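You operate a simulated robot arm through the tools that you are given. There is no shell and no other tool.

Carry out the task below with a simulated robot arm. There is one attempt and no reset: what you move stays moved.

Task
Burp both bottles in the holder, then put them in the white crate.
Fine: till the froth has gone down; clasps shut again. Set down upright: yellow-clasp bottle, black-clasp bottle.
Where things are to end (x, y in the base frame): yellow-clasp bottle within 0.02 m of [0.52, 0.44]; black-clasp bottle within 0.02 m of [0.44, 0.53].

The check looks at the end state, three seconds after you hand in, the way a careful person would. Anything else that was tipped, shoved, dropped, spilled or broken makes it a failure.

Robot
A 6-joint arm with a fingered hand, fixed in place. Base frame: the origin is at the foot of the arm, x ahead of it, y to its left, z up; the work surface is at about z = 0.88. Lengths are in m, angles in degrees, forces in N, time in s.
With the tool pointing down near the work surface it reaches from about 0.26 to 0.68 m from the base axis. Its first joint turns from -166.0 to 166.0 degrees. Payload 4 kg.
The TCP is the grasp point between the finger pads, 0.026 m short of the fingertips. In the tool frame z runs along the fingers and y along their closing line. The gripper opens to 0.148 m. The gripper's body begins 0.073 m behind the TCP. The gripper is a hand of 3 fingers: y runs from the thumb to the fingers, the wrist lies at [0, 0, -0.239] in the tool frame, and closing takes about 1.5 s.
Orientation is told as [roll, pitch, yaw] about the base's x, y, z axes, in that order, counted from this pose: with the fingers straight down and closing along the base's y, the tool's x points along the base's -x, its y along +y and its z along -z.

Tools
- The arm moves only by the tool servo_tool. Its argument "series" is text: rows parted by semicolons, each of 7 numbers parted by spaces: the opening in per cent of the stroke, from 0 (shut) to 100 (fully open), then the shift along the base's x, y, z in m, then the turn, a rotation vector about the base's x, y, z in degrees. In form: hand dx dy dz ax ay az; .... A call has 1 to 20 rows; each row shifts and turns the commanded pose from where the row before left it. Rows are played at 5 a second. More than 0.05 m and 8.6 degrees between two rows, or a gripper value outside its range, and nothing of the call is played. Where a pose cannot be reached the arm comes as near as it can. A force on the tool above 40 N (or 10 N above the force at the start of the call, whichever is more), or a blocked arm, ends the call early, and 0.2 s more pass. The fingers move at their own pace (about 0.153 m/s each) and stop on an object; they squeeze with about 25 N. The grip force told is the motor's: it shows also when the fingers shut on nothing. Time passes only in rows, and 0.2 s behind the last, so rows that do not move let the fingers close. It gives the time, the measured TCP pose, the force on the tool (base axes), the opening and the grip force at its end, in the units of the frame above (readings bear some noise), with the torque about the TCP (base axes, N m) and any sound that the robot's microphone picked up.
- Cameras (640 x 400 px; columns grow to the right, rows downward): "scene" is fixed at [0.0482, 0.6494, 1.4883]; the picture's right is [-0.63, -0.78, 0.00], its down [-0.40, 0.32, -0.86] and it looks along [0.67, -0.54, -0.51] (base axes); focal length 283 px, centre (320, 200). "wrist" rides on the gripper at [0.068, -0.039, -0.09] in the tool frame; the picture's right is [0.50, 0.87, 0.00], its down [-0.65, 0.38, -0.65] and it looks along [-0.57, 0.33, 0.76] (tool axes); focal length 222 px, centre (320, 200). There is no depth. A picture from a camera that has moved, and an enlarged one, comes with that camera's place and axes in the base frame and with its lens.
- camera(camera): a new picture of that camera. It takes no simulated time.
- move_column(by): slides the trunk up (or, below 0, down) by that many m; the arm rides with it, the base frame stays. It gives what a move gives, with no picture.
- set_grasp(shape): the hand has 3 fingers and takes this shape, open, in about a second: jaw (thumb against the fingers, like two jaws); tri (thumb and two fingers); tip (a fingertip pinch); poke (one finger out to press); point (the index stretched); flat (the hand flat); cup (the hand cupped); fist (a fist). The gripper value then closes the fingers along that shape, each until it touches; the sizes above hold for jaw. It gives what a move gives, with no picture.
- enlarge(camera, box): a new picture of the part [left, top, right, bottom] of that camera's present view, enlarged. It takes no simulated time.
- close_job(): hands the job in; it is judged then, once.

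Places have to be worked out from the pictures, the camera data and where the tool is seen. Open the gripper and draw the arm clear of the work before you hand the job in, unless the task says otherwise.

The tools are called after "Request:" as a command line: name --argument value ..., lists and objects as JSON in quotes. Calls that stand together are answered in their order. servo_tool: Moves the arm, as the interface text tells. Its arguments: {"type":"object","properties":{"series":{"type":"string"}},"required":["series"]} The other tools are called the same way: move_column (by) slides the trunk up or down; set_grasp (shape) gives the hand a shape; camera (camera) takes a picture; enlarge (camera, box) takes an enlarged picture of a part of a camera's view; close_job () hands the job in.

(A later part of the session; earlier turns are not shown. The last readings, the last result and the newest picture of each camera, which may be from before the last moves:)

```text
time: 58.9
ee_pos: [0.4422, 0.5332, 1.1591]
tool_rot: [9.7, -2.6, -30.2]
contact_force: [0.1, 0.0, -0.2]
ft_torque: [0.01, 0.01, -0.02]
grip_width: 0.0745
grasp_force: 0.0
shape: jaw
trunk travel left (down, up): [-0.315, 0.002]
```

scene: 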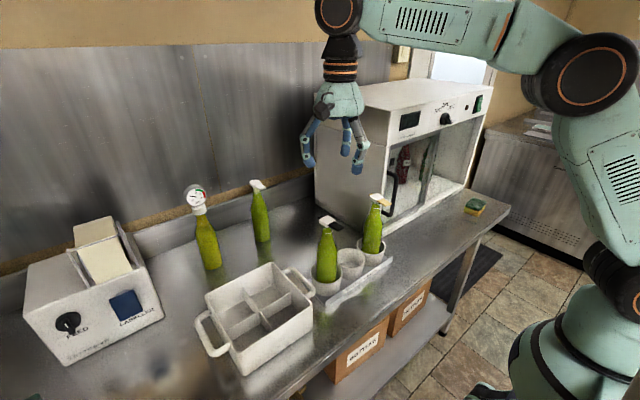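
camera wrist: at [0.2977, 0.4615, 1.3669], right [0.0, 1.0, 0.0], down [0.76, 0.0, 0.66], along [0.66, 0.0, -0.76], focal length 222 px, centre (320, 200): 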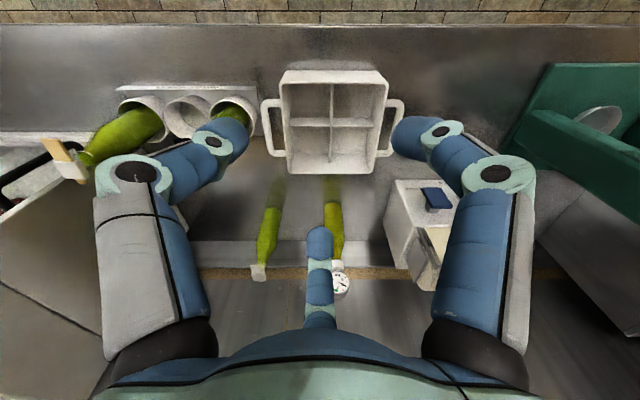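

The target is reachable in this posture. I'll keep this orientation for both carries and move, hand open, above the yellow bottle.

Request:
servo_tool --series "55 0 -0.03 0.03 0 0 0; 55 0 -0.045 0.03 0 0 0; 55 0 -0.045 0 0 0 0; 55 0.005 -0.045 0 0 0 0; 55 0.005 -0.045 0 0 0 0; 55 0.005 -0.045 0 0 0 0; 55 0.005 -0.045 0 0 0 0; 55 0.005 -0.045 0 0 0 0; 55 0 -0.045 0 0 0 0; 55 0.002 -0.032 0 0 0 0; 55 0 0 0 0 0 0"

Request:
camera --camera "wrist"

Request:
camera --camera "scene"

```text
refused: row 2 steps farther than a row can; nothing moved
```

```text
taken
camera wrist: at [0.3545, 0.5215, 1.2384], right [-0.01, 0.99, 0.12], down [0.67, -0.09, 0.74], along [0.74, 0.09, -0.66], focal length 222 px, centre (320, 200)
```

wrist: 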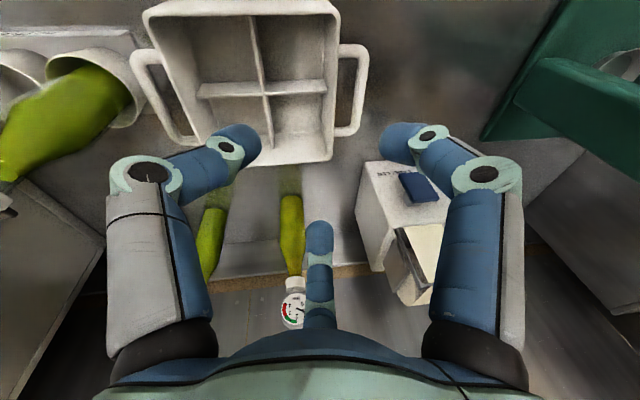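

```text
taken
```

scene: 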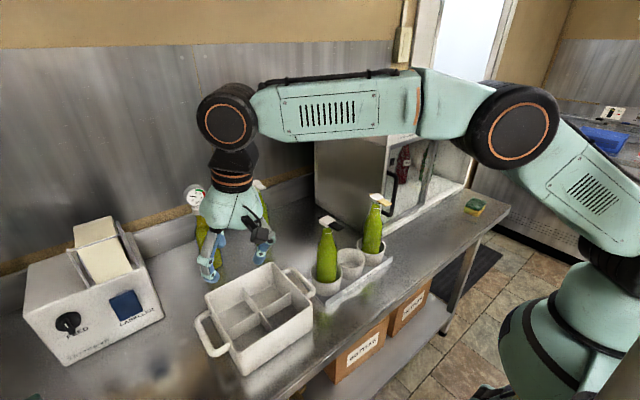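

One row was slightly too long. I'll resend it with smaller steps.

Request:
servo_tool --series "55 0 -0.03 0.03 0 0 0; 55 0 -0.035 0.03 0 0 0; 55 0 -0.045 0 0 0 0; 55 0.005 -0.045 0 0 0 0; 55 0.005 -0.045 0 0 0 0; 55 0.005 -0.045 0 0 0 0; 55 0.005 -0.045 0 0 0 0; 55 0.005 -0.045 0 0 0 0; 55 0 -0.045 0 0 0 0; 55 0.002 -0.042 0 0 0 0; 55 0 0 0 0 0 0"

Request:
camera --camera "wrist"

Request:
enlarge --camera "scene" --box '[320, 110, 460, 240]'

```text
time: 61.3
ee_pos: [0.4671, 0.1078, 1.2184]
tool_rot: [9.8, -2.7, -30.2]
contact_force: [0.7, -0.1, 0.3]
ft_torque: [-0.01, 0.0, 0.01]
grip_width: 0.0807
grasp_force: 0.1
shape: jaw
trunk travel left (down, up): [-0.315, 0.002]
```

```text
taken
camera wrist: at [0.3791, 0.0972, 1.2974], right [-0.01, 0.99, 0.12], down [0.67, -0.09, 0.74], along [0.74, 0.09, -0.66], focal length 222 px, centre (320, 200)
```

wrist: 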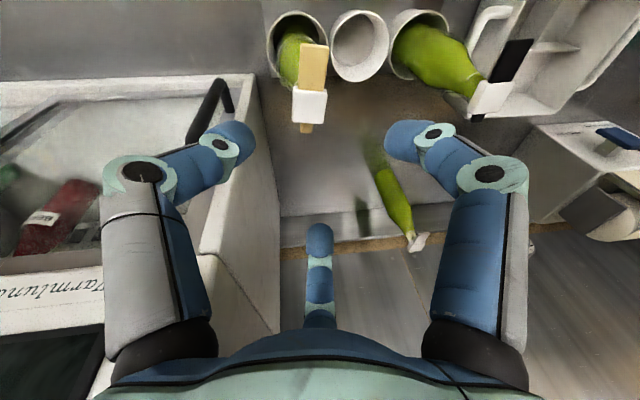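

```text
3.08 times, centred on (390, 175) of scene
camera zoom: at [0.0482, 0.6494, 1.4883], right [-0.63, -0.78, 0.0], down [-0.4, 0.32, -0.86], along [0.67, -0.54, -0.51], focal length 870 px, centre (105, 277)
```

zoom: 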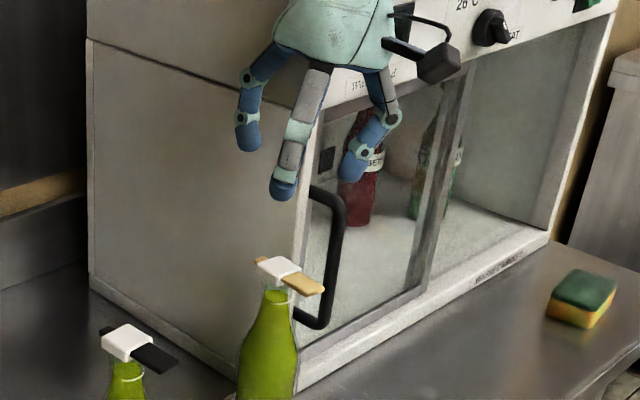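

The cap is centred at about (0.469, 0.113), and the lever points into the gap between two fingers. I'll open a little wider and descend around the neck, stopping first at TCP z of about 1.12 to check clearance.

Request:
servo_tool --series "60 0 0.002 -0.03 0 0 0; 60 0 0 -0.03 0 0 0; 60 0 0 -0.025 0 0 0; 60 0 0 -0.015 0 0 0; 60 0 0 0 0 0 0"

Request:
camera --camera "wrist"

Request:
enlarge --camera "scene" --box '[340, 150, 440, 230]'

```text
time: 62.5
ee_pos: [0.4682, 0.1087, 1.1174]
tool_rot: [9.7, -2.6, -30.3]
contact_force: [0.8, 0.0, -0.4]
ft_torque: [-0.01, -0.02, -0.01]
grip_width: 0.0878
grasp_force: 0.1
shape: jaw
trunk travel left (down, up): [-0.315, 0.002]
```

```text
taken
camera wrist: at [0.3802, 0.0984, 1.1964], right [-0.01, 0.99, 0.12], down [0.67, -0.09, 0.74], along [0.74, 0.09, -0.66], focal length 222 px, centre (320, 200)
```

wrist: 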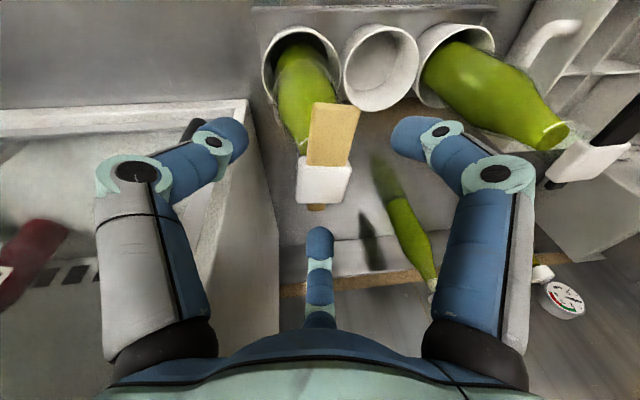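

```text
5.00 times, centred on (390, 190) of scene
camera zoom: at [0.0482, 0.6494, 1.4883], right [-0.63, -0.78, 0.0], down [-0.4, 0.32, -0.86], along [0.67, -0.54, -0.51], focal length 1413 px, centre (-30, 250)
```

zoom: 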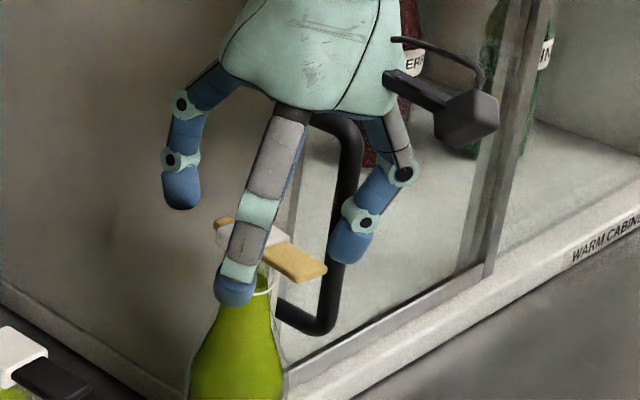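

There's clearance on all sides. I'll continue down to TCP z of about 1.068 and look again.

Request:
servo_tool --series "60 -0.001 0.001 -0.015 0 0 0; 60 0 0 -0.015 0 0 0; 60 0 0 -0.01 0 0 0; 60 0 0 -0.01 0 0 0; 60 0 0 0 0 0 0"

Request:
camera --camera "wrist"

Request:
enlarge --camera "scene" --box '[340, 160, 440, 240]'

```text
time: 63.7
ee_pos: [0.4678, 0.1117, 1.0663]
tool_rot: [9.7, -2.6, -30.1]
contact_force: [-0.2, -0.1, -0.5]
ft_torque: [0.0, 0.02, -0.01]
grip_width: 0.088
grasp_force: 0.1
shape: jaw
trunk travel left (down, up): [-0.315, 0.002]
```

```text
taken
camera wrist: at [0.3797, 0.1007, 1.1462], right [-0.01, 0.99, 0.12], down [0.67, -0.09, 0.74], along [0.74, 0.09, -0.66], focal length 222 px, centre (320, 200)
```

wrist: 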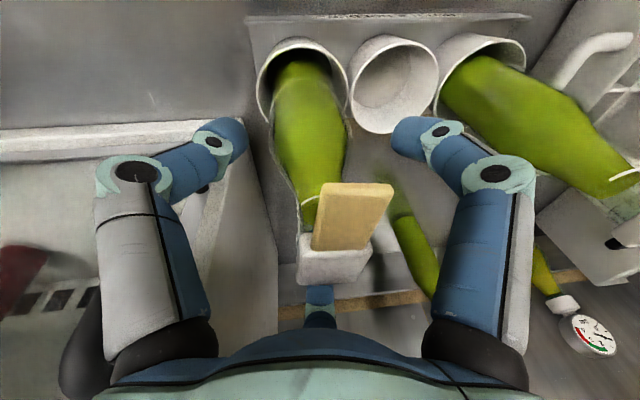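

```text
5.00 times, centred on (390, 200) of scene
camera zoom: at [0.0482, 0.6494, 1.4883], right [-0.63, -0.78, 0.0], down [-0.4, 0.32, -0.86], along [0.67, -0.54, -0.51], focal length 1413 px, centre (-30, 200)
```

zoom: 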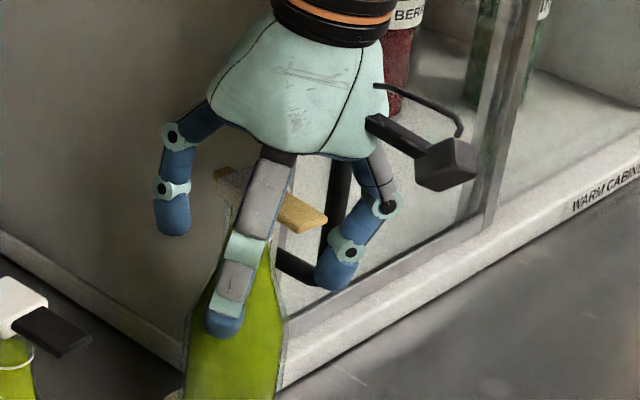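

Good clearance everywhere. I'll go 1.2 cm lower for a better hold on the shoulder, then close the fingers.

Request:
servo_tool --series "60 0 0 -0.006 0 0 0; 60 0 0 -0.006 0 0 0; 50 0 0 0 0 0 0; 42 0 0 0 0 0 0; 36 0 0 0 0 0 0; 32 0 0 0 0 0 0; 28 0 0 0 0 0 0; 24 0 0 0 0 0 0; 20 0 0 0 0 0 0; 10 0 0 0 0 0 0; 0 0 0 0 0 0 0; 0 0 0 0 0 0 0; 0 0 0 0 0 0 0"

Request:
camera --camera "wrist"

Request:
enlarge --camera "scene" --box '[320, 170, 440, 266]'

```text
time: 66.5
ee_pos: [0.4664, 0.112, 1.0568]
tool_rot: [9.7, -2.6, -30.2]
contact_force: [-0.3, -1.1, 2.5]
ft_torque: [-0.12, 0.12, -0.02]
grip_width: 0.0387
grasp_force: 24.9
shape: jaw
trunk travel left (down, up): [-0.315, 0.002]
```

```text
taken
camera wrist: at [0.3788, 0.1012, 1.1352], right [-0.01, 0.99, 0.12], down [0.67, -0.09, 0.74], along [0.74, 0.09, -0.66], focal length 222 px, centre (320, 200)
```

wrist: 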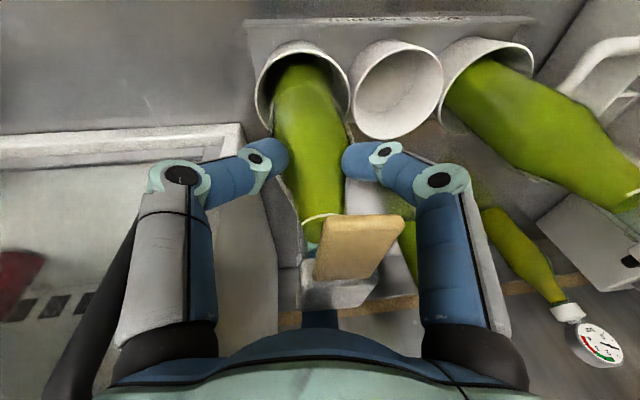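

```text
4.17 times, centred on (380, 218) of scene
camera zoom: at [0.0482, 0.6494, 1.4883], right [-0.63, -0.78, 0.0], down [-0.4, 0.32, -0.86], along [0.67, -0.54, -0.51], focal length 1177 px, centre (70, 125)
```

zoom: 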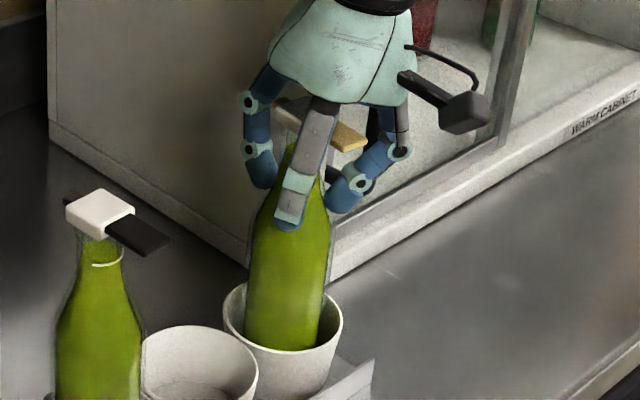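

The grip holds at 39 mm and 25 N. I'll lift slowly by 3 cm and check that the bottle comes up straight.

Request:
servo_tool --series "0 0 0 0.008 0 0 0; 0 0 0 0.01 0 0 0; 0 0 0 0.012 0 0 0; 0 0 0 0 0 0 0"

Request:
enlarge --camera "scene" --box '[320, 170, 440, 266]'

```text
time: 67.5
ee_pos: [0.4685, 0.1113, 1.0865]
tool_rot: [9.7, -2.6, -30.3]
contact_force: [-0.1, 0.5, -7.1]
ft_torque: [0.0, 0.01, 0.03]
grip_width: 0.0383
grasp_force: 25.0
shape: jaw
trunk travel left (down, up): [-0.315, 0.002]
```

```text
4.17 times, centred on (380, 218) of scene
camera zoom: at [0.0482, 0.6494, 1.4883], right [-0.63, -0.78, 0.0], down [-0.4, 0.32, -0.86], along [0.67, -0.54, -0.51], focal length 1177 px, centre (70, 125)
```

zoom: 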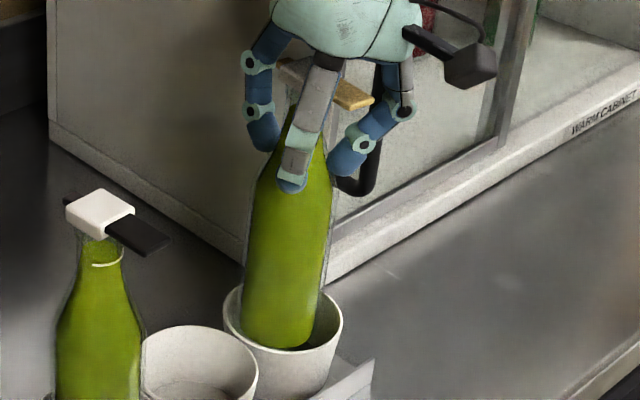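

The bottle is coming up and weighs about 7 N. I'll lift a further 8 cm and inspect the tilt.

Request:
servo_tool --series "0 0 0 0.015 0 0 0; 0 0 0 0.02 0 0 0; 0 0 0 0.02 0 0 0; 0 0 0 0.02 0 0 0; 0 0 0 0.01 0 0 0; 0 0 0 0 0 0 0"

Request:
enlarge --camera "scene" --box '[300, 130, 450, 250]'

Request:
camera --camera "wrist"

```text
time: 68.9
ee_pos: [0.4671, 0.113, 1.1715]
tool_rot: [9.5, -2.6, -30.3]
contact_force: [-0.3, 0.4, -5.9]
ft_torque: [-0.01, 0.03, 0.01]
grip_width: 0.0381
grasp_force: 25.2
shape: jaw
trunk travel left (down, up): [-0.315, 0.002]
```

```text
3.33 times, centred on (375, 190) of scene
camera zoom: at [0.0482, 0.6494, 1.4883], right [-0.63, -0.78, 0.0], down [-0.4, 0.32, -0.86], along [0.67, -0.54, -0.51], focal length 942 px, centre (137, 233)
```

zoom: 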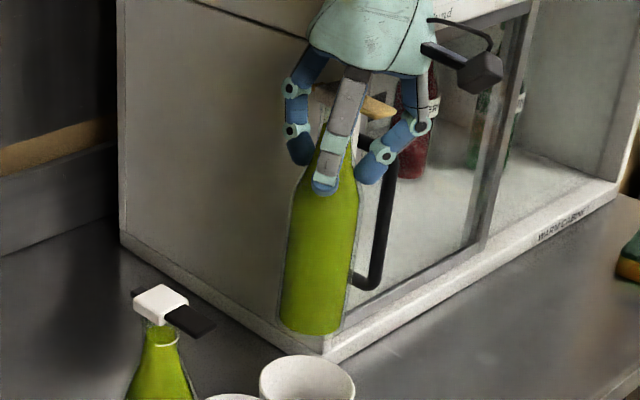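

```text
taken
camera wrist: at [0.3794, 0.1022, 1.2507], right [-0.01, 0.99, 0.12], down [0.67, -0.09, 0.74], along [0.74, 0.09, -0.66], focal length 222 px, centre (320, 200)
```

wrist: 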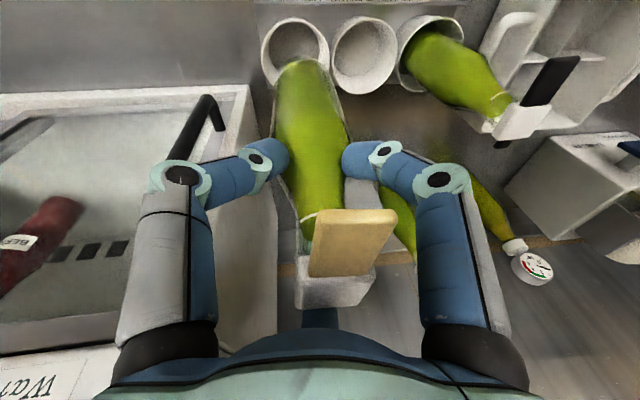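

The bottle hangs essentially vertical with its base near z = 1.0. I'll take it round the near side, at x of about 0.36, to stay clear of the black bottle.

Request:
servo_tool --series "0 -0.015 0 0.003 0 0 0; 0 -0.03 0 0.003 0 0 0; 0 -0.03 0 0 0 0 0; 0 -0.025 0.005 0 0 0 0; 0 -0.007 0.015 0 0 0 0; 0 0 0.03 0 0 0 0; 0 0 0.035 0 0 0 0; 0 0 0.035 0 0 0 0; 0 0 0.035 0 0 0 0; 0 0 0.035 0 0 0 0; 0 0 0.035 0 0 0 0; 0 0 0.035 0 0 0 0; 0 0 0.03 0 0 0 0; 0 0 0.02 0 0 0 0; 0 0 0.011 0 0 0 0; 0 0 0.004 0 0 0 0; 0 0 0 0 0 0 0"

Request:
camera --camera "scene"

Request:
camera --camera "wrist"

```text
time: 72.5
ee_pos: [0.3597, 0.4359, 1.1763]
tool_rot: [9.7, -2.6, -30.2]
contact_force: [0.1, 0.1, -5.6]
ft_torque: [-0.03, 0.03, 0.0]
grip_width: 0.0375
grasp_force: 24.7
shape: jaw
trunk travel left (down, up): [-0.315, 0.002]
```

```text
taken
```

scene: 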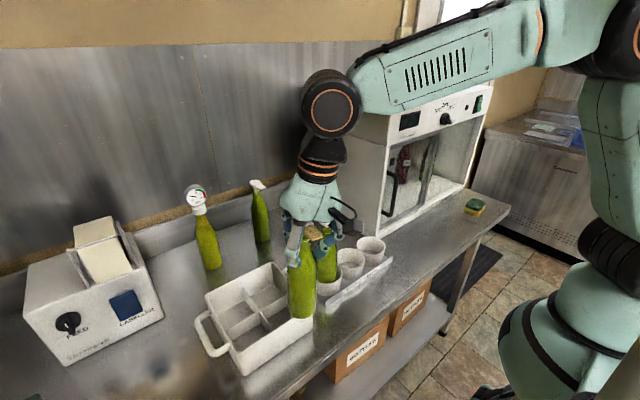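

```text
taken
camera wrist: at [0.2716, 0.4264, 1.2554], right [-0.01, 0.99, 0.12], down [0.67, -0.09, 0.74], along [0.74, 0.09, -0.66], focal length 222 px, centre (320, 200)
```

wrist: 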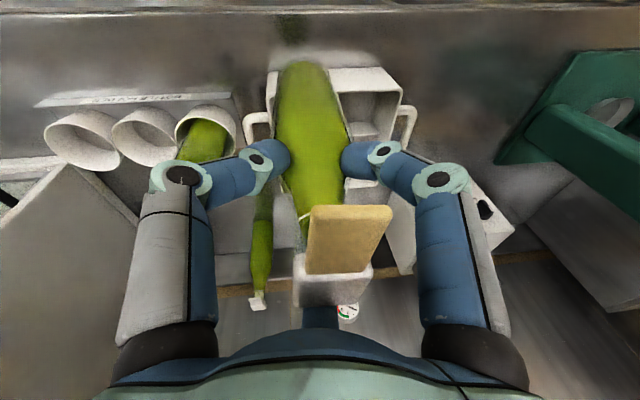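

The grip width is drifting very slightly, meaning a few millimetres of slip, but the bottle still clears the crate rim. I'll move over the front-right compartment, (0.52, 0.44).

Request:
servo_tool --series "0 0.015 0 0.003 0 0 0; 0 0.03 0 0.002 0 0 0; 0 0.035 0 0 0 0 0; 0 0.035 0.001 0 0 0 0; 0 0.025 0.001 0 0 0 0; 0 0.012 0.001 0 0 0 0; 0 0.006 0 0 0 0 0; 0 0 0 0 0 0 0"

Request:
enlarge --camera "scene" --box '[185, 160, 385, 385]'

Request:
camera --camera "wrist"

```text
time: 74.3
ee_pos: [0.5173, 0.4409, 1.1819]
tool_rot: [9.6, -2.7, -30.3]
contact_force: [0.9, -0.4, -5.9]
ft_torque: [-0.01, 0.0, 0.04]
grip_width: 0.0374
grasp_force: 24.8
shape: jaw
trunk travel left (down, up): [-0.315, 0.002]
```

```text
1.78 times, centred on (285, 272) of scene
camera zoom: at [0.0482, 0.6494, 1.4883], right [-0.63, -0.78, 0.0], down [-0.4, 0.32, -0.86], along [0.67, -0.54, -0.51], focal length 502 px, centre (382, 71)
```

zoom: 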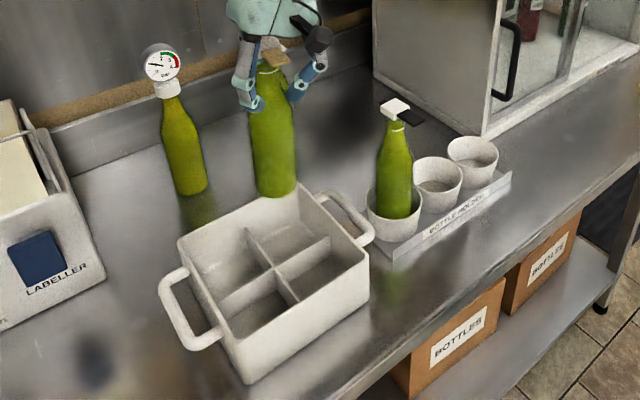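

```text
taken
camera wrist: at [0.4306, 0.4306, 1.2608], right [-0.01, 0.99, 0.12], down [0.67, -0.09, 0.74], along [0.74, 0.09, -0.66], focal length 222 px, centre (320, 200)
```

wrist: 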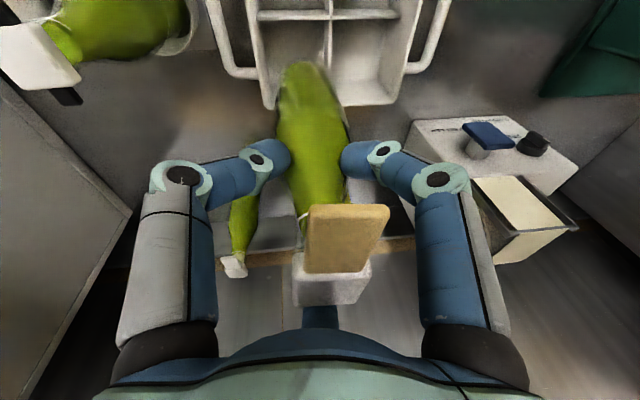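

From the views, the base seems to sit about 1 cm further out than the neck, so the bottle leans a few degrees along the hand's tilt. I'll zoom in to measure the lean.

Request:
enlarge --camera "scene" --box '[230, 170, 330, 290]'

Request:
enlarge --camera "wrist" --box '[220, 20, 420, 160]'

```text
3.33 times, centred on (280, 230) of scene
camera zoom: at [0.0482, 0.6494, 1.4883], right [-0.63, -0.78, 0.0], down [-0.4, 0.32, -0.86], along [0.67, -0.54, -0.51], focal length 942 px, centre (453, 100)
```

zoom: 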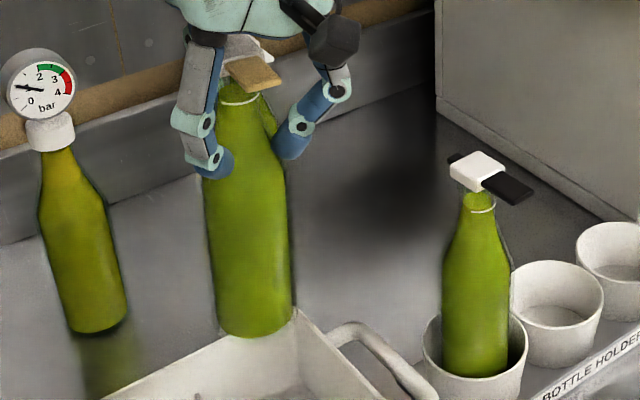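

```text
2.86 times, centred on (320, 90) of wrist
camera zoom: at [0.4306, 0.4306, 1.2608], right [-0.01, 0.99, 0.12], down [0.67, -0.09, 0.74], along [0.74, 0.09, -0.66], focal length 635 px, centre (320, 514)
```

zoom: 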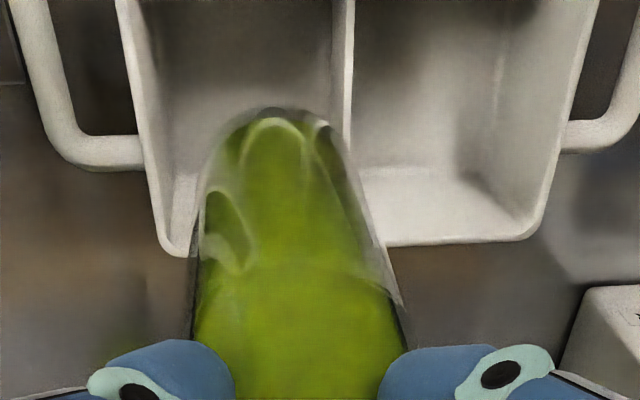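

The base centre triangulates to about (0.532, 0.446, 1.003), a lean of roughly 4.6° mostly along x. I'll rotate the hand back by 4.6° about y to stand the bottle upright and nudge y by -3 mm.

Request:
servo_tool --series "0 0 -0.001 0 -0.4 2.3 0; 0 0 -0.001 0 -0.4 2.3 0; 0 0 -0.001 0 0 0 0; 0 0 0 0 0 0 0"

Request:
enlarge --camera "scene" --box '[230, 170, 330, 290]'

Request:
enlarge --camera "wrist" --box '[220, 20, 420, 160]'

```text
time: 75.3
ee_pos: [0.5175, 0.4385, 1.1823]
tool_rot: [6.6, 1.0, -30.0]
contact_force: [0.0, -0.5, -7.1]
ft_torque: [0.01, -0.02, -0.01]
grip_width: 0.0374
grasp_force: 25.4
shape: jaw
trunk travel left (down, up): [-0.315, 0.002]
```

```text
3.33 times, centred on (280, 230) of scene
camera zoom: at [0.0482, 0.6494, 1.4883], right [-0.63, -0.78, 0.0], down [-0.4, 0.32, -0.86], along [0.67, -0.54, -0.51], focal length 942 px, centre (453, 100)
```

zoom: 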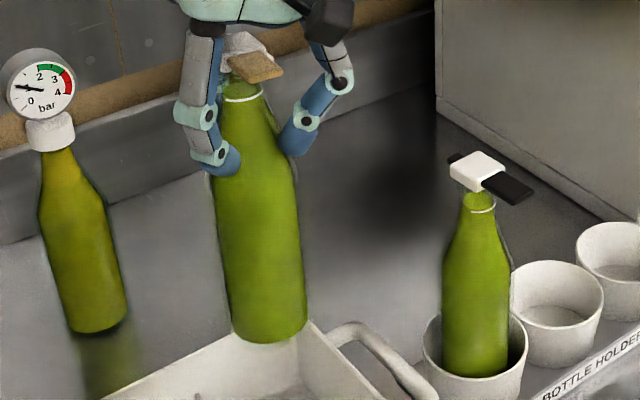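

```text
2.86 times, centred on (320, 90) of wrist
camera zoom: at [0.4369, 0.4284, 1.2683], right [0.0, 0.99, 0.11], down [0.73, -0.08, 0.68], along [0.69, 0.08, -0.72], focal length 635 px, centre (320, 514)
```

zoom: 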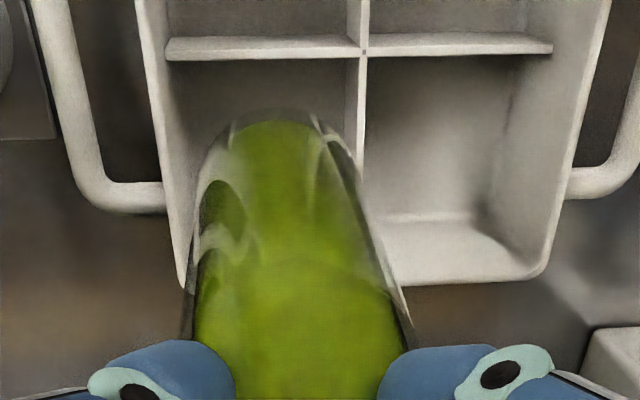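

The base is now at about (0.520, 0.439) and nearly vertical. I'll lower it into the compartment, slowing near the floor.

Request:
servo_tool --series "0 0 0 -0.015 0 0 0; 0 0 0 -0.02 0 0 0; 0 0 0 -0.02 0 0 0; 0 0 0 -0.02 0 0 0; 0 0 0 -0.015 0 0 0; 0 0 0 -0.006 0 0 0; 0 0 0 0 0 0 0"

Request:
enlarge --camera "scene" --box '[200, 190, 330, 346]'

Request:
camera --camera "wrist"

```text
time: 76.9
ee_pos: [0.5185, 0.4393, 1.0848]
tool_rot: [6.6, 1.0, -30.1]
contact_force: [0.4, -1.0, -5.3]
ft_torque: [0.01, -0.03, -0.03]
grip_width: 0.0369
grasp_force: 25.1
shape: jaw
trunk travel left (down, up): [-0.315, 0.002]
```

```text
2.56 times, centred on (265, 268) of scene
camera zoom: at [0.0482, 0.6494, 1.4883], right [-0.63, -0.78, 0.0], down [-0.4, 0.32, -0.86], along [0.67, -0.54, -0.51], focal length 724 px, centre (461, 26)
```

zoom: 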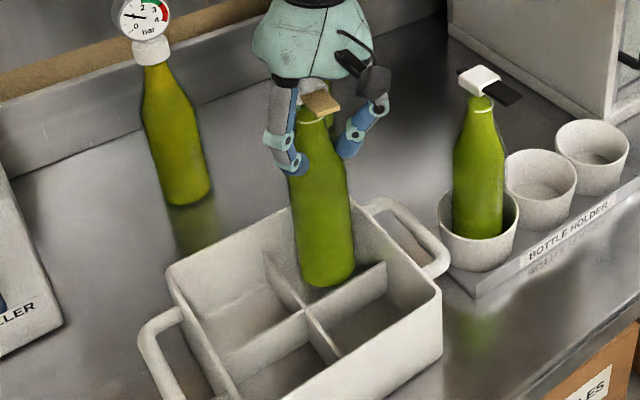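

```text
taken
camera wrist: at [0.4381, 0.4289, 1.1722], right [0.0, 0.99, 0.11], down [0.73, -0.08, 0.68], along [0.69, 0.08, -0.72], focal length 222 px, centre (320, 200)
```

wrist: 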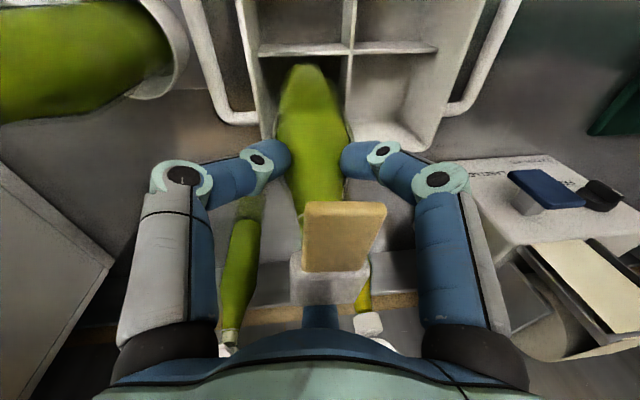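

The bottle is inside the compartment. I'll descend in small steps until the floor takes the weight.

Request:
servo_tool --series "0 0 0 -0.005 0 0 0; 0 0 0 -0.005 0 0 0; 0 0 0 -0.003 0 0 0; 0 0 0 0 0 0 0"

Request:
servo_tool --series "0 0 0 -0.002 0 0 0; 0 0 0 -0.002 0 0 0; 0 0 0 0 0 0 0"

```text
time: 77.9
ee_pos: [0.519, 0.4381, 1.0739]
tool_rot: [6.6, 1.0, -30.0]
contact_force: [0.3, 0.6, -5.8]
ft_torque: [-0.02, 0.0, -0.02]
grip_width: 0.037
grasp_force: 25.0
shape: jaw
trunk travel left (down, up): [-0.315, 0.002]
```

```text
time: 78.7
ee_pos: [0.5181, 0.4378, 1.0703]
tool_rot: [6.6, 1.0, -30.1]
contact_force: [-0.8, 0.0, -6.5]
ft_torque: [-0.02, -0.03, -0.01]
grip_width: 0.037
grasp_force: 25.2
shape: jaw
trunk travel left (down, up): [-0.315, 0.002]
```

It's still hanging free. I'll keep going down 2 mm per row.

Request:
servo_tool --series "0 0 0 -0.002 0 0 0; 0 0 0 -0.002 0 0 0; 0 0 0 0 0 0 0"

Request:
servo_tool --series "0 0 0 -0.002 0 0 0; 0 0 0 -0.001 0 0 0; 0 0 0 0 0 0 0"

Request:
enlarge --camera "scene" --box '[200, 190, 330, 346]'

```text
time: 79.5
ee_pos: [0.5172, 0.4397, 1.066]
tool_rot: [6.5, 1.0, -30.2]
contact_force: [-0.1, -0.7, -5.3]
ft_torque: [0.01, -0.04, -0.02]
grip_width: 0.037
grasp_force: 24.7
shape: jaw
trunk travel left (down, up): [-0.315, 0.002]
```

```text
time: 80.3
ee_pos: [0.5176, 0.4393, 1.0632]
tool_rot: [6.5, 1.0, -30.0]
contact_force: [0.6, 0.1, -6.1]
ft_torque: [0.0, -0.01, -0.03]
grip_width: 0.0373
grasp_force: 25.1
shape: jaw
trunk travel left (down, up): [-0.315, 0.002]
```

```text
2.56 times, centred on (265, 268) of scene
camera zoom: at [0.0482, 0.6494, 1.4883], right [-0.63, -0.78, 0.0], down [-0.4, 0.32, -0.86], along [0.67, -0.54, -0.51], focal length 724 px, centre (461, 26)
```

zoom: 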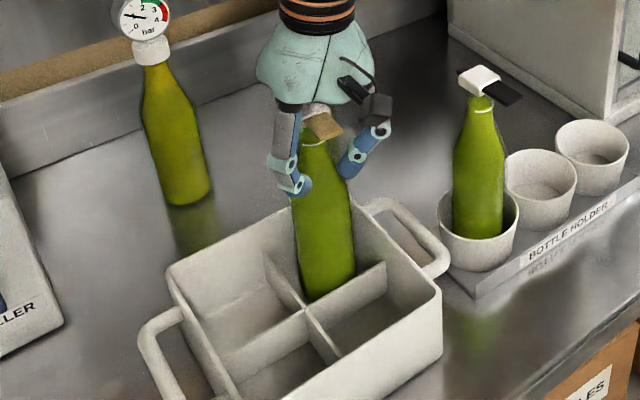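

Still hanging. I'll continue.

Request:
servo_tool --series "0 0 0 -0.002 0 0 0; 0 0 0 -0.001 0 0 0; 0 0 0 0 0 0 0"

Request:
servo_tool --series "0 0 0 -0.002 0 0 0; 0 0 0 -0.001 0 0 0; 0 0 0 0 0 0 0"

```text
time: 81.1
ee_pos: [0.5176, 0.4386, 1.0589]
tool_rot: [6.6, 1.0, -30.1]
contact_force: [0.3, -0.8, -5.7]
ft_torque: [-0.07, -0.02, -0.01]
grip_width: 0.0372
grasp_force: 24.9
shape: jaw
trunk travel left (down, up): [-0.315, 0.002]
```

```text
time: 81.9
ee_pos: [0.519, 0.4376, 1.0568]
tool_rot: [6.7, 1.0, -30.1]
contact_force: [-0.2, 0.4, -2.2]
ft_torque: [-0.04, -0.06, 0.03]
grip_width: 0.0372
grasp_force: 24.8
shape: jaw
trunk travel left (down, up): [-0.315, 0.002]
```

The floor is taking the load. I'll lower 1.5 mm more, check, then release slowly.

Request:
servo_tool --series "0 0 0 -0.0015 0 0 0; 0 0 0 0 0 0 0"

Request:
enlarge --camera "scene" --box '[200, 190, 330, 346]'

Request:
camera --camera "wrist"

```text
time: 82.5
ee_pos: [0.5178, 0.4366, 1.0565]
tool_rot: [6.7, 0.9, -30.0]
contact_force: [-0.5, 0.9, 4.9]
ft_torque: [0.0, -0.02, 0.01]
grip_width: 0.0372
grasp_force: 25.0
shape: jaw
trunk travel left (down, up): [-0.315, 0.002]
```

```text
2.56 times, centred on (265, 268) of scene
camera zoom: at [0.0482, 0.6494, 1.4883], right [-0.63, -0.78, 0.0], down [-0.4, 0.32, -0.86], along [0.67, -0.54, -0.51], focal length 724 px, centre (461, 26)
```

zoom: 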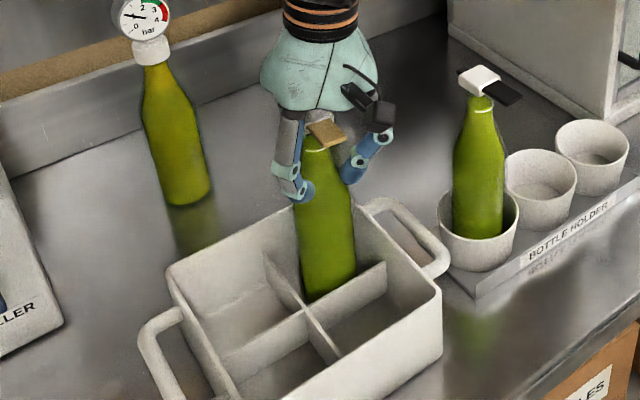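

```text
taken
camera wrist: at [0.4358, 0.4278, 1.1419], right [0.0, 0.99, 0.11], down [0.73, -0.08, 0.68], along [0.69, 0.08, -0.72], focal length 222 px, centre (320, 200)
```

wrist: 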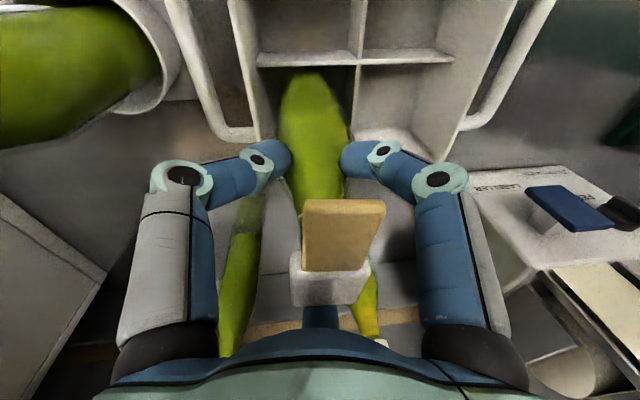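

The bottle stands on the compartment floor. I'll release gradually to 60% open and check it stays upright.

Request:
servo_tool --series "26 0 0 0 0 0 0; 29 0 0 0 0 0 0; 33 0 0 0 0 0 0; 38 0 0 0 0 0 0; 45 0 0 0 0 0 0; 52 0 0 0 0 0 0; 60 0 0 0 0 0 0; 60 0 0 0 0 0 0; 60 0 0 0 0 0 0"

Request:
enlarge --camera "scene" --box '[200, 190, 330, 346]'

Request:
camera --camera "wrist"

```text
time: 84.5
ee_pos: [0.5171, 0.4376, 1.0557]
tool_rot: [6.8, 1.0, -30.1]
contact_force: [1.1, 0.2, -0.2]
ft_torque: [0.0, 0.02, 0.0]
grip_width: 0.0884
grasp_force: 0.0
shape: jaw
trunk travel left (down, up): [-0.315, 0.002]
```

```text
2.56 times, centred on (265, 268) of scene
camera zoom: at [0.0482, 0.6494, 1.4883], right [-0.63, -0.78, 0.0], down [-0.4, 0.32, -0.86], along [0.67, -0.54, -0.51], focal length 724 px, centre (461, 26)
```

zoom: 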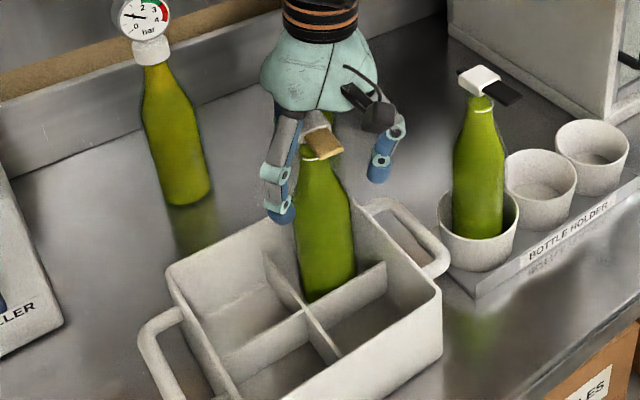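

```text
taken
camera wrist: at [0.4361, 0.4277, 1.1412], right [0.0, 0.99, 0.11], down [0.73, -0.08, 0.68], along [0.69, 0.08, -0.72], focal length 222 px, centre (320, 200)
```

wrist: 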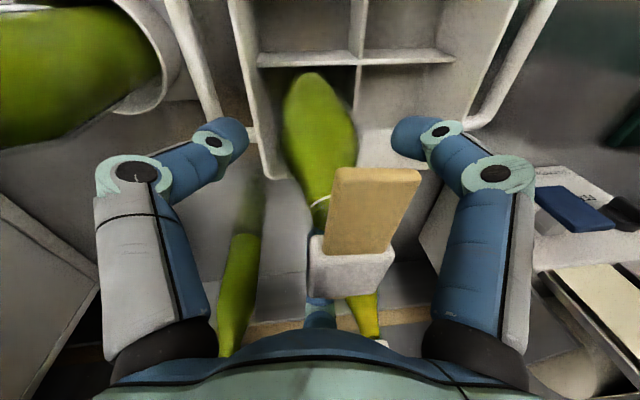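

It settled upright on release. I'll raise the hand straight up and clear.

Request:
servo_tool --series "65 0 0.003 0.01 0 0 0; 65 0 0.003 0.015 0 0 0; 65 0 0 0.02 0 0 0; 65 0 0 0.03 0 0 0; 65 0 0 0.035 0 0 0; 65 -0.01 0 0.035 0 0 0; 65 0 0 0 0 0 0"

Request:
enlarge --camera "scene" --box '[200, 190, 330, 346]'

Request:
camera --camera "wrist"

```text
time: 86.1
ee_pos: [0.5079, 0.4453, 1.2016]
tool_rot: [6.7, 1.0, -30.1]
contact_force: [-0.5, -0.6, 0.1]
ft_torque: [0.03, 0.0, -0.01]
grip_width: 0.0958
grasp_force: 0.0
shape: jaw
trunk travel left (down, up): [-0.315, 0.002]
```

```text
2.56 times, centred on (265, 268) of scene
camera zoom: at [0.0482, 0.6494, 1.4883], right [-0.63, -0.78, 0.0], down [-0.4, 0.32, -0.86], along [0.67, -0.54, -0.51], focal length 724 px, centre (461, 26)
```

zoom: 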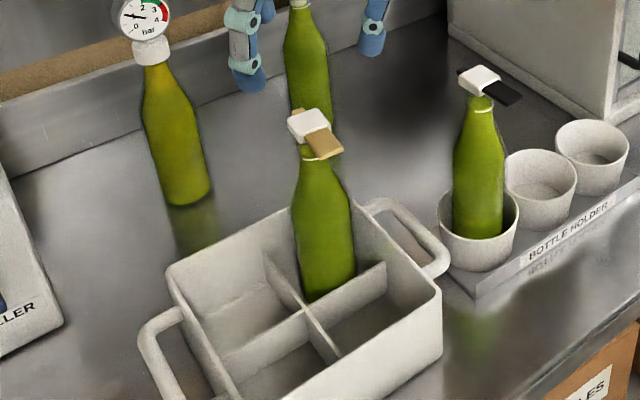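

```text
taken
camera wrist: at [0.4277, 0.4347, 1.2874], right [0.0, 0.99, 0.11], down [0.73, -0.08, 0.68], along [0.69, 0.08, -0.72], focal length 222 px, centre (320, 200)
```

wrist: 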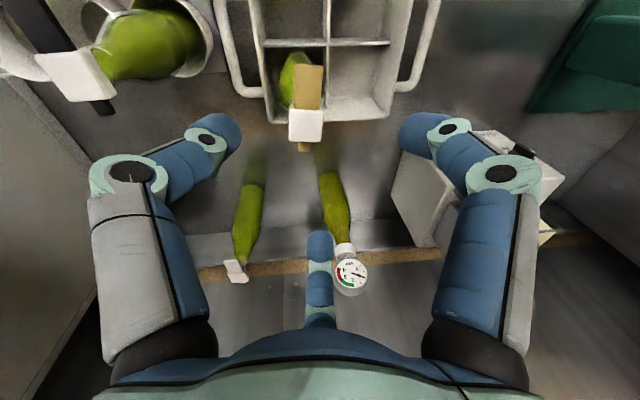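

The yellow bottle stands upright in its compartment, with its cap at about (0.513, 0.443), within tolerance. Now I'll move above the black bottle at about (0.470, 0.287).

Request:
servo_tool --series "60 -0.008 -0.03 0.01 0 0 0; 60 -0.008 -0.035 0 0 0 0; 60 -0.008 -0.035 0 0 0 0; 60 -0.008 -0.03 0 0 0 0; 60 -0.007 -0.03 0 0 0 0; 60 0 0 0 0 0 0"

Request:
camera --camera "wrist"

Request:
enlarge --camera "wrist" --box '[240, 20, 400, 150]'

```text
time: 87.5
ee_pos: [0.4692, 0.2847, 1.2084]
tool_rot: [6.6, 0.9, -30.1]
contact_force: [0.0, 1.7, 0.2]
ft_torque: [-0.01, 0.01, 0.01]
grip_width: 0.0893
grasp_force: 0.0
shape: jaw
trunk travel left (down, up): [-0.315, 0.002]
```

```text
taken
camera wrist: at [0.388, 0.2752, 1.2947], right [0.0, 0.99, 0.11], down [0.73, -0.08, 0.68], along [0.69, 0.08, -0.72], focal length 222 px, centre (320, 200)
```

wrist: 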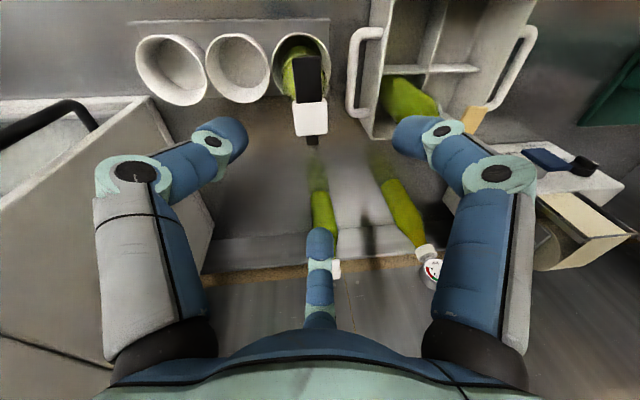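

```text
3.08 times, centred on (320, 85) of wrist
camera zoom: at [0.388, 0.2752, 1.2947], right [0.0, 0.99, 0.11], down [0.73, -0.08, 0.68], along [0.69, 0.08, -0.72], focal length 684 px, centre (320, 554)
```

zoom: 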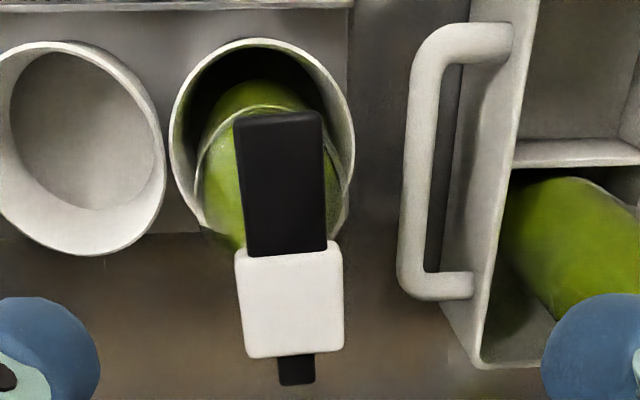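

The black bottle's axis is at (0.470, 0.288). I'll descend to grasp height with the same clearances as before, going to just above first.

Request:
servo_tool --series "60 0 0.002 -0.03 0 0 0; 60 0 0 -0.03 0 0 0; 60 0 0 -0.03 0 0 0; 60 0 0 -0.02 0 0 0; 60 0 0 -0.015 0 0 0; 60 0 0 -0.012 0 0 0; 60 0 0 0 0 0 0"

Request:
camera --camera "wrist"

Request:
enlarge --camera "scene" --box '[270, 180, 390, 276]'

```text
time: 89.1
ee_pos: [0.4699, 0.2856, 1.0741]
tool_rot: [6.7, 1.0, -30.1]
contact_force: [-0.3, 0.6, 1.0]
ft_torque: [0.0, 0.02, 0.05]
grip_width: 0.0896
grasp_force: 0.1
shape: jaw
trunk travel left (down, up): [-0.315, 0.002]
```

```text
taken
camera wrist: at [0.389, 0.2762, 1.1595], right [0.0, 0.99, 0.11], down [0.73, -0.08, 0.68], along [0.69, 0.08, -0.72], focal length 222 px, centre (320, 200)
```

wrist: 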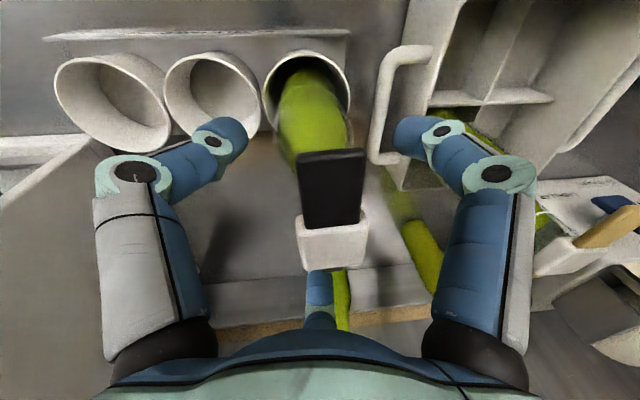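

```text
4.17 times, centred on (330, 228) of scene
camera zoom: at [0.0482, 0.6494, 1.4883], right [-0.63, -0.78, 0.0], down [-0.4, 0.32, -0.86], along [0.67, -0.54, -0.51], focal length 1177 px, centre (278, 83)
```

zoom: 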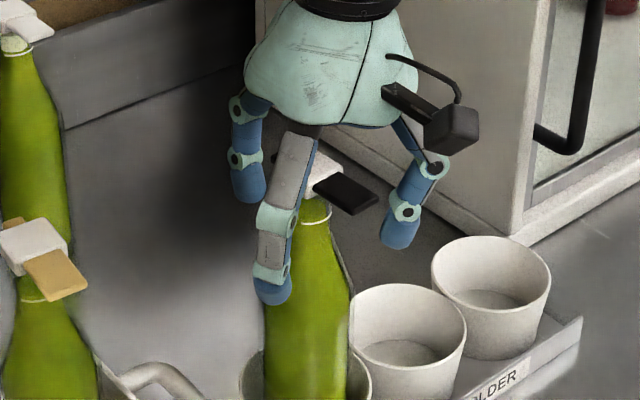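

Clear on all sides. I'll go down the last 1.8 cm and close on the shoulder.

Request:
servo_tool --series "60 0 0 -0.009 0 0 0; 60 0 0 -0.009 0 0 0; 50 0 0 0 0 0 0; 42 0 0 0 0 0 0; 36 0 0 0 0 0 0; 32 0 0 0 0 0 0; 28 0 0 0 0 0 0; 24 0 0 0 0 0 0; 20 0 0 0 0 0 0; 10 0 0 0 0 0 0; 0 0 0 0 0 0 0; 0 0 0 0 0 0 0; 0 0 0 0 0 0 0"

Request:
servo_tool --series "0 0 0 0.006 0 0 0; 0 0 0 0.012 0 0 0; 0 0 0 0.012 0 0 0; 0 0 0 0 0 0 0"

Request:
enlarge --camera "scene" --box '[270, 180, 390, 276]'

```text
time: 91.9
ee_pos: [0.4695, 0.2864, 1.0555]
tool_rot: [6.7, 1.0, -30.1]
contact_force: [-0.6, -1.5, 3.5]
ft_torque: [-0.06, 0.02, -0.04]
grip_width: 0.0371
grasp_force: 25.0
shape: jaw
trunk travel left (down, up): [-0.315, 0.002]
```

```text
time: 92.9
ee_pos: [0.4689, 0.2879, 1.0881]
tool_rot: [6.6, 1.0, -30.2]
contact_force: [0.6, 0.5, -5.6]
ft_torque: [-0.02, -0.02, 0.01]
grip_width: 0.0373
grasp_force: 25.4
shape: jaw
trunk travel left (down, up): [-0.315, 0.002]
```

```text
4.17 times, centred on (330, 228) of scene
camera zoom: at [0.0482, 0.6494, 1.4883], right [-0.63, -0.78, 0.0], down [-0.4, 0.32, -0.86], along [0.67, -0.54, -0.51], focal length 1177 px, centre (278, 83)
```

zoom: 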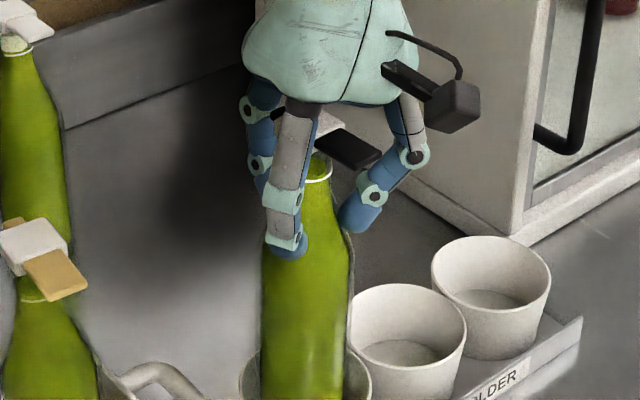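

The grip is firm and it weighs about 6 N, as before. I'll lift a further 8 cm and retreat in x to clear the yellow bottle.

Request:
servo_tool --series "0 0 0 0.015 0 0 0; 0 0 0 0.02 0 0 0; 0 0 0 0.02 0 0 0; 0 0 0 0.018 0 0 0; 0 0 0 0.01 0 0 0; 0 -0.015 0 0.003 0 0 0; 0 -0.03 0 0 0 0 0; 0 -0.03 0.005 0 0 0 0; 0 -0.02 0.01 0 0 0 0; 0 -0.005 0.02 0 0 0 0; 0 0 0.03 0 0 0 0; 0 0 0.035 0 0 0 0; 0 0 0.035 0 0 0 0; 0 0 0.035 0 0 0 0; 0 0 0.03 0 0 0 0; 0 0 0.02 0 0 0 0; 0 0 0.01 0 0 0 0; 0 0 0.004 0 0 0 0; 0 0 0 0 0 0 0"

Request:
camera --camera "scene"

Request:
camera --camera "wrist"

```text
time: 96.9
ee_pos: [0.3692, 0.5199, 1.1718]
tool_rot: [6.6, 0.9, -30.1]
contact_force: [0.7, 1.1, -5.3]
ft_torque: [-0.02, 0.02, -0.02]
grip_width: 0.0367
grasp_force: 24.7
shape: jaw
trunk travel left (down, up): [-0.315, 0.002]
```

```text
taken
```

scene: 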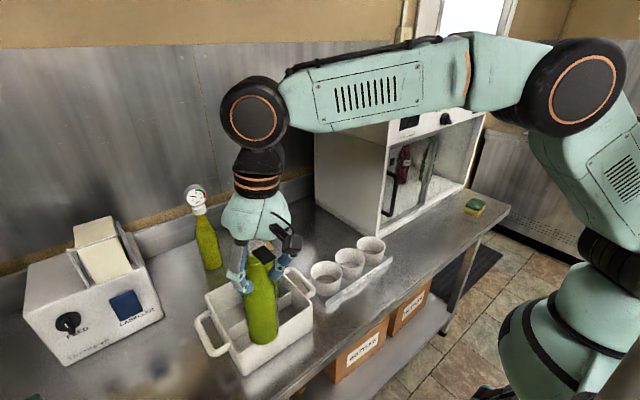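

```text
taken
camera wrist: at [0.2882, 0.5107, 1.2578], right [0.0, 0.99, 0.11], down [0.73, -0.08, 0.68], along [0.69, 0.08, -0.72], focal length 222 px, centre (320, 200)
```

wrist: 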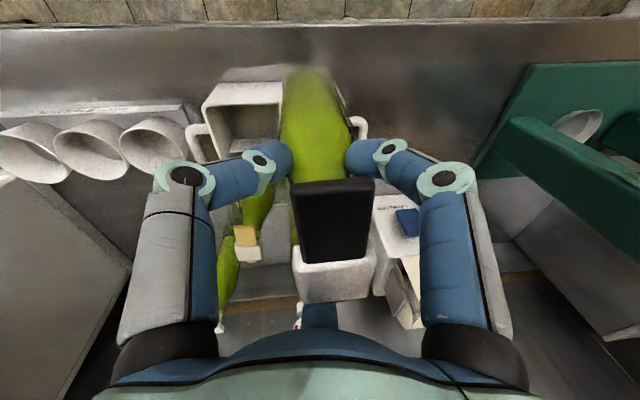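

Next I'll move to about (0.436, 0.525), over the black bottle's compartment, and measure the base position there.

Request:
servo_tool --series "0 0.015 0.001 0 0 0 0; 0 0.025 0.002 0 0 0 0; 0 0.017 0.002 0 0 0 0; 0 0.009 0.001 0 0 0 0; 0 0 0 0 0 0 0"

Request:
enlarge --camera "scene" --box '[190, 190, 320, 380]'

Request:
enlarge --camera "wrist" --box '[220, 20, 420, 160]'

```text
time: 98.1
ee_pos: [0.4342, 0.523, 1.1714]
tool_rot: [6.7, 0.9, -30.1]
contact_force: [0.2, 0.7, -5.3]
ft_torque: [-0.05, 0.01, -0.01]
grip_width: 0.0365
grasp_force: 25.4
shape: jaw
trunk travel left (down, up): [-0.315, 0.002]
```

```text
2.11 times, centred on (255, 285) of scene
camera zoom: at [0.0482, 0.6494, 1.4883], right [-0.63, -0.78, 0.0], down [-0.4, 0.32, -0.86], along [0.67, -0.54, -0.51], focal length 595 px, centre (457, 21)
```

zoom: 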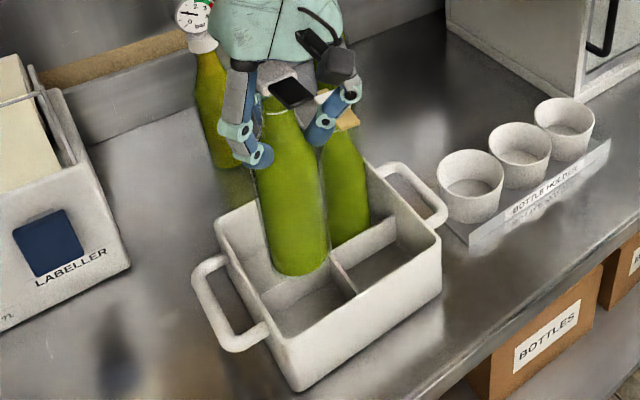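

```text
2.86 times, centred on (320, 90) of wrist
camera zoom: at [0.354, 0.5146, 1.2579], right [0.0, 0.99, 0.11], down [0.73, -0.08, 0.68], along [0.69, 0.08, -0.72], focal length 635 px, centre (320, 514)
```

zoom: 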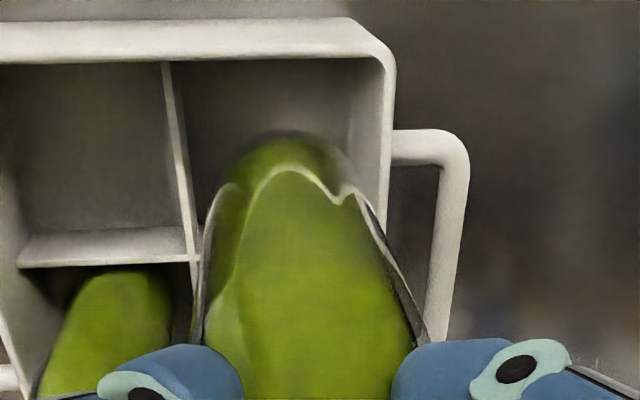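

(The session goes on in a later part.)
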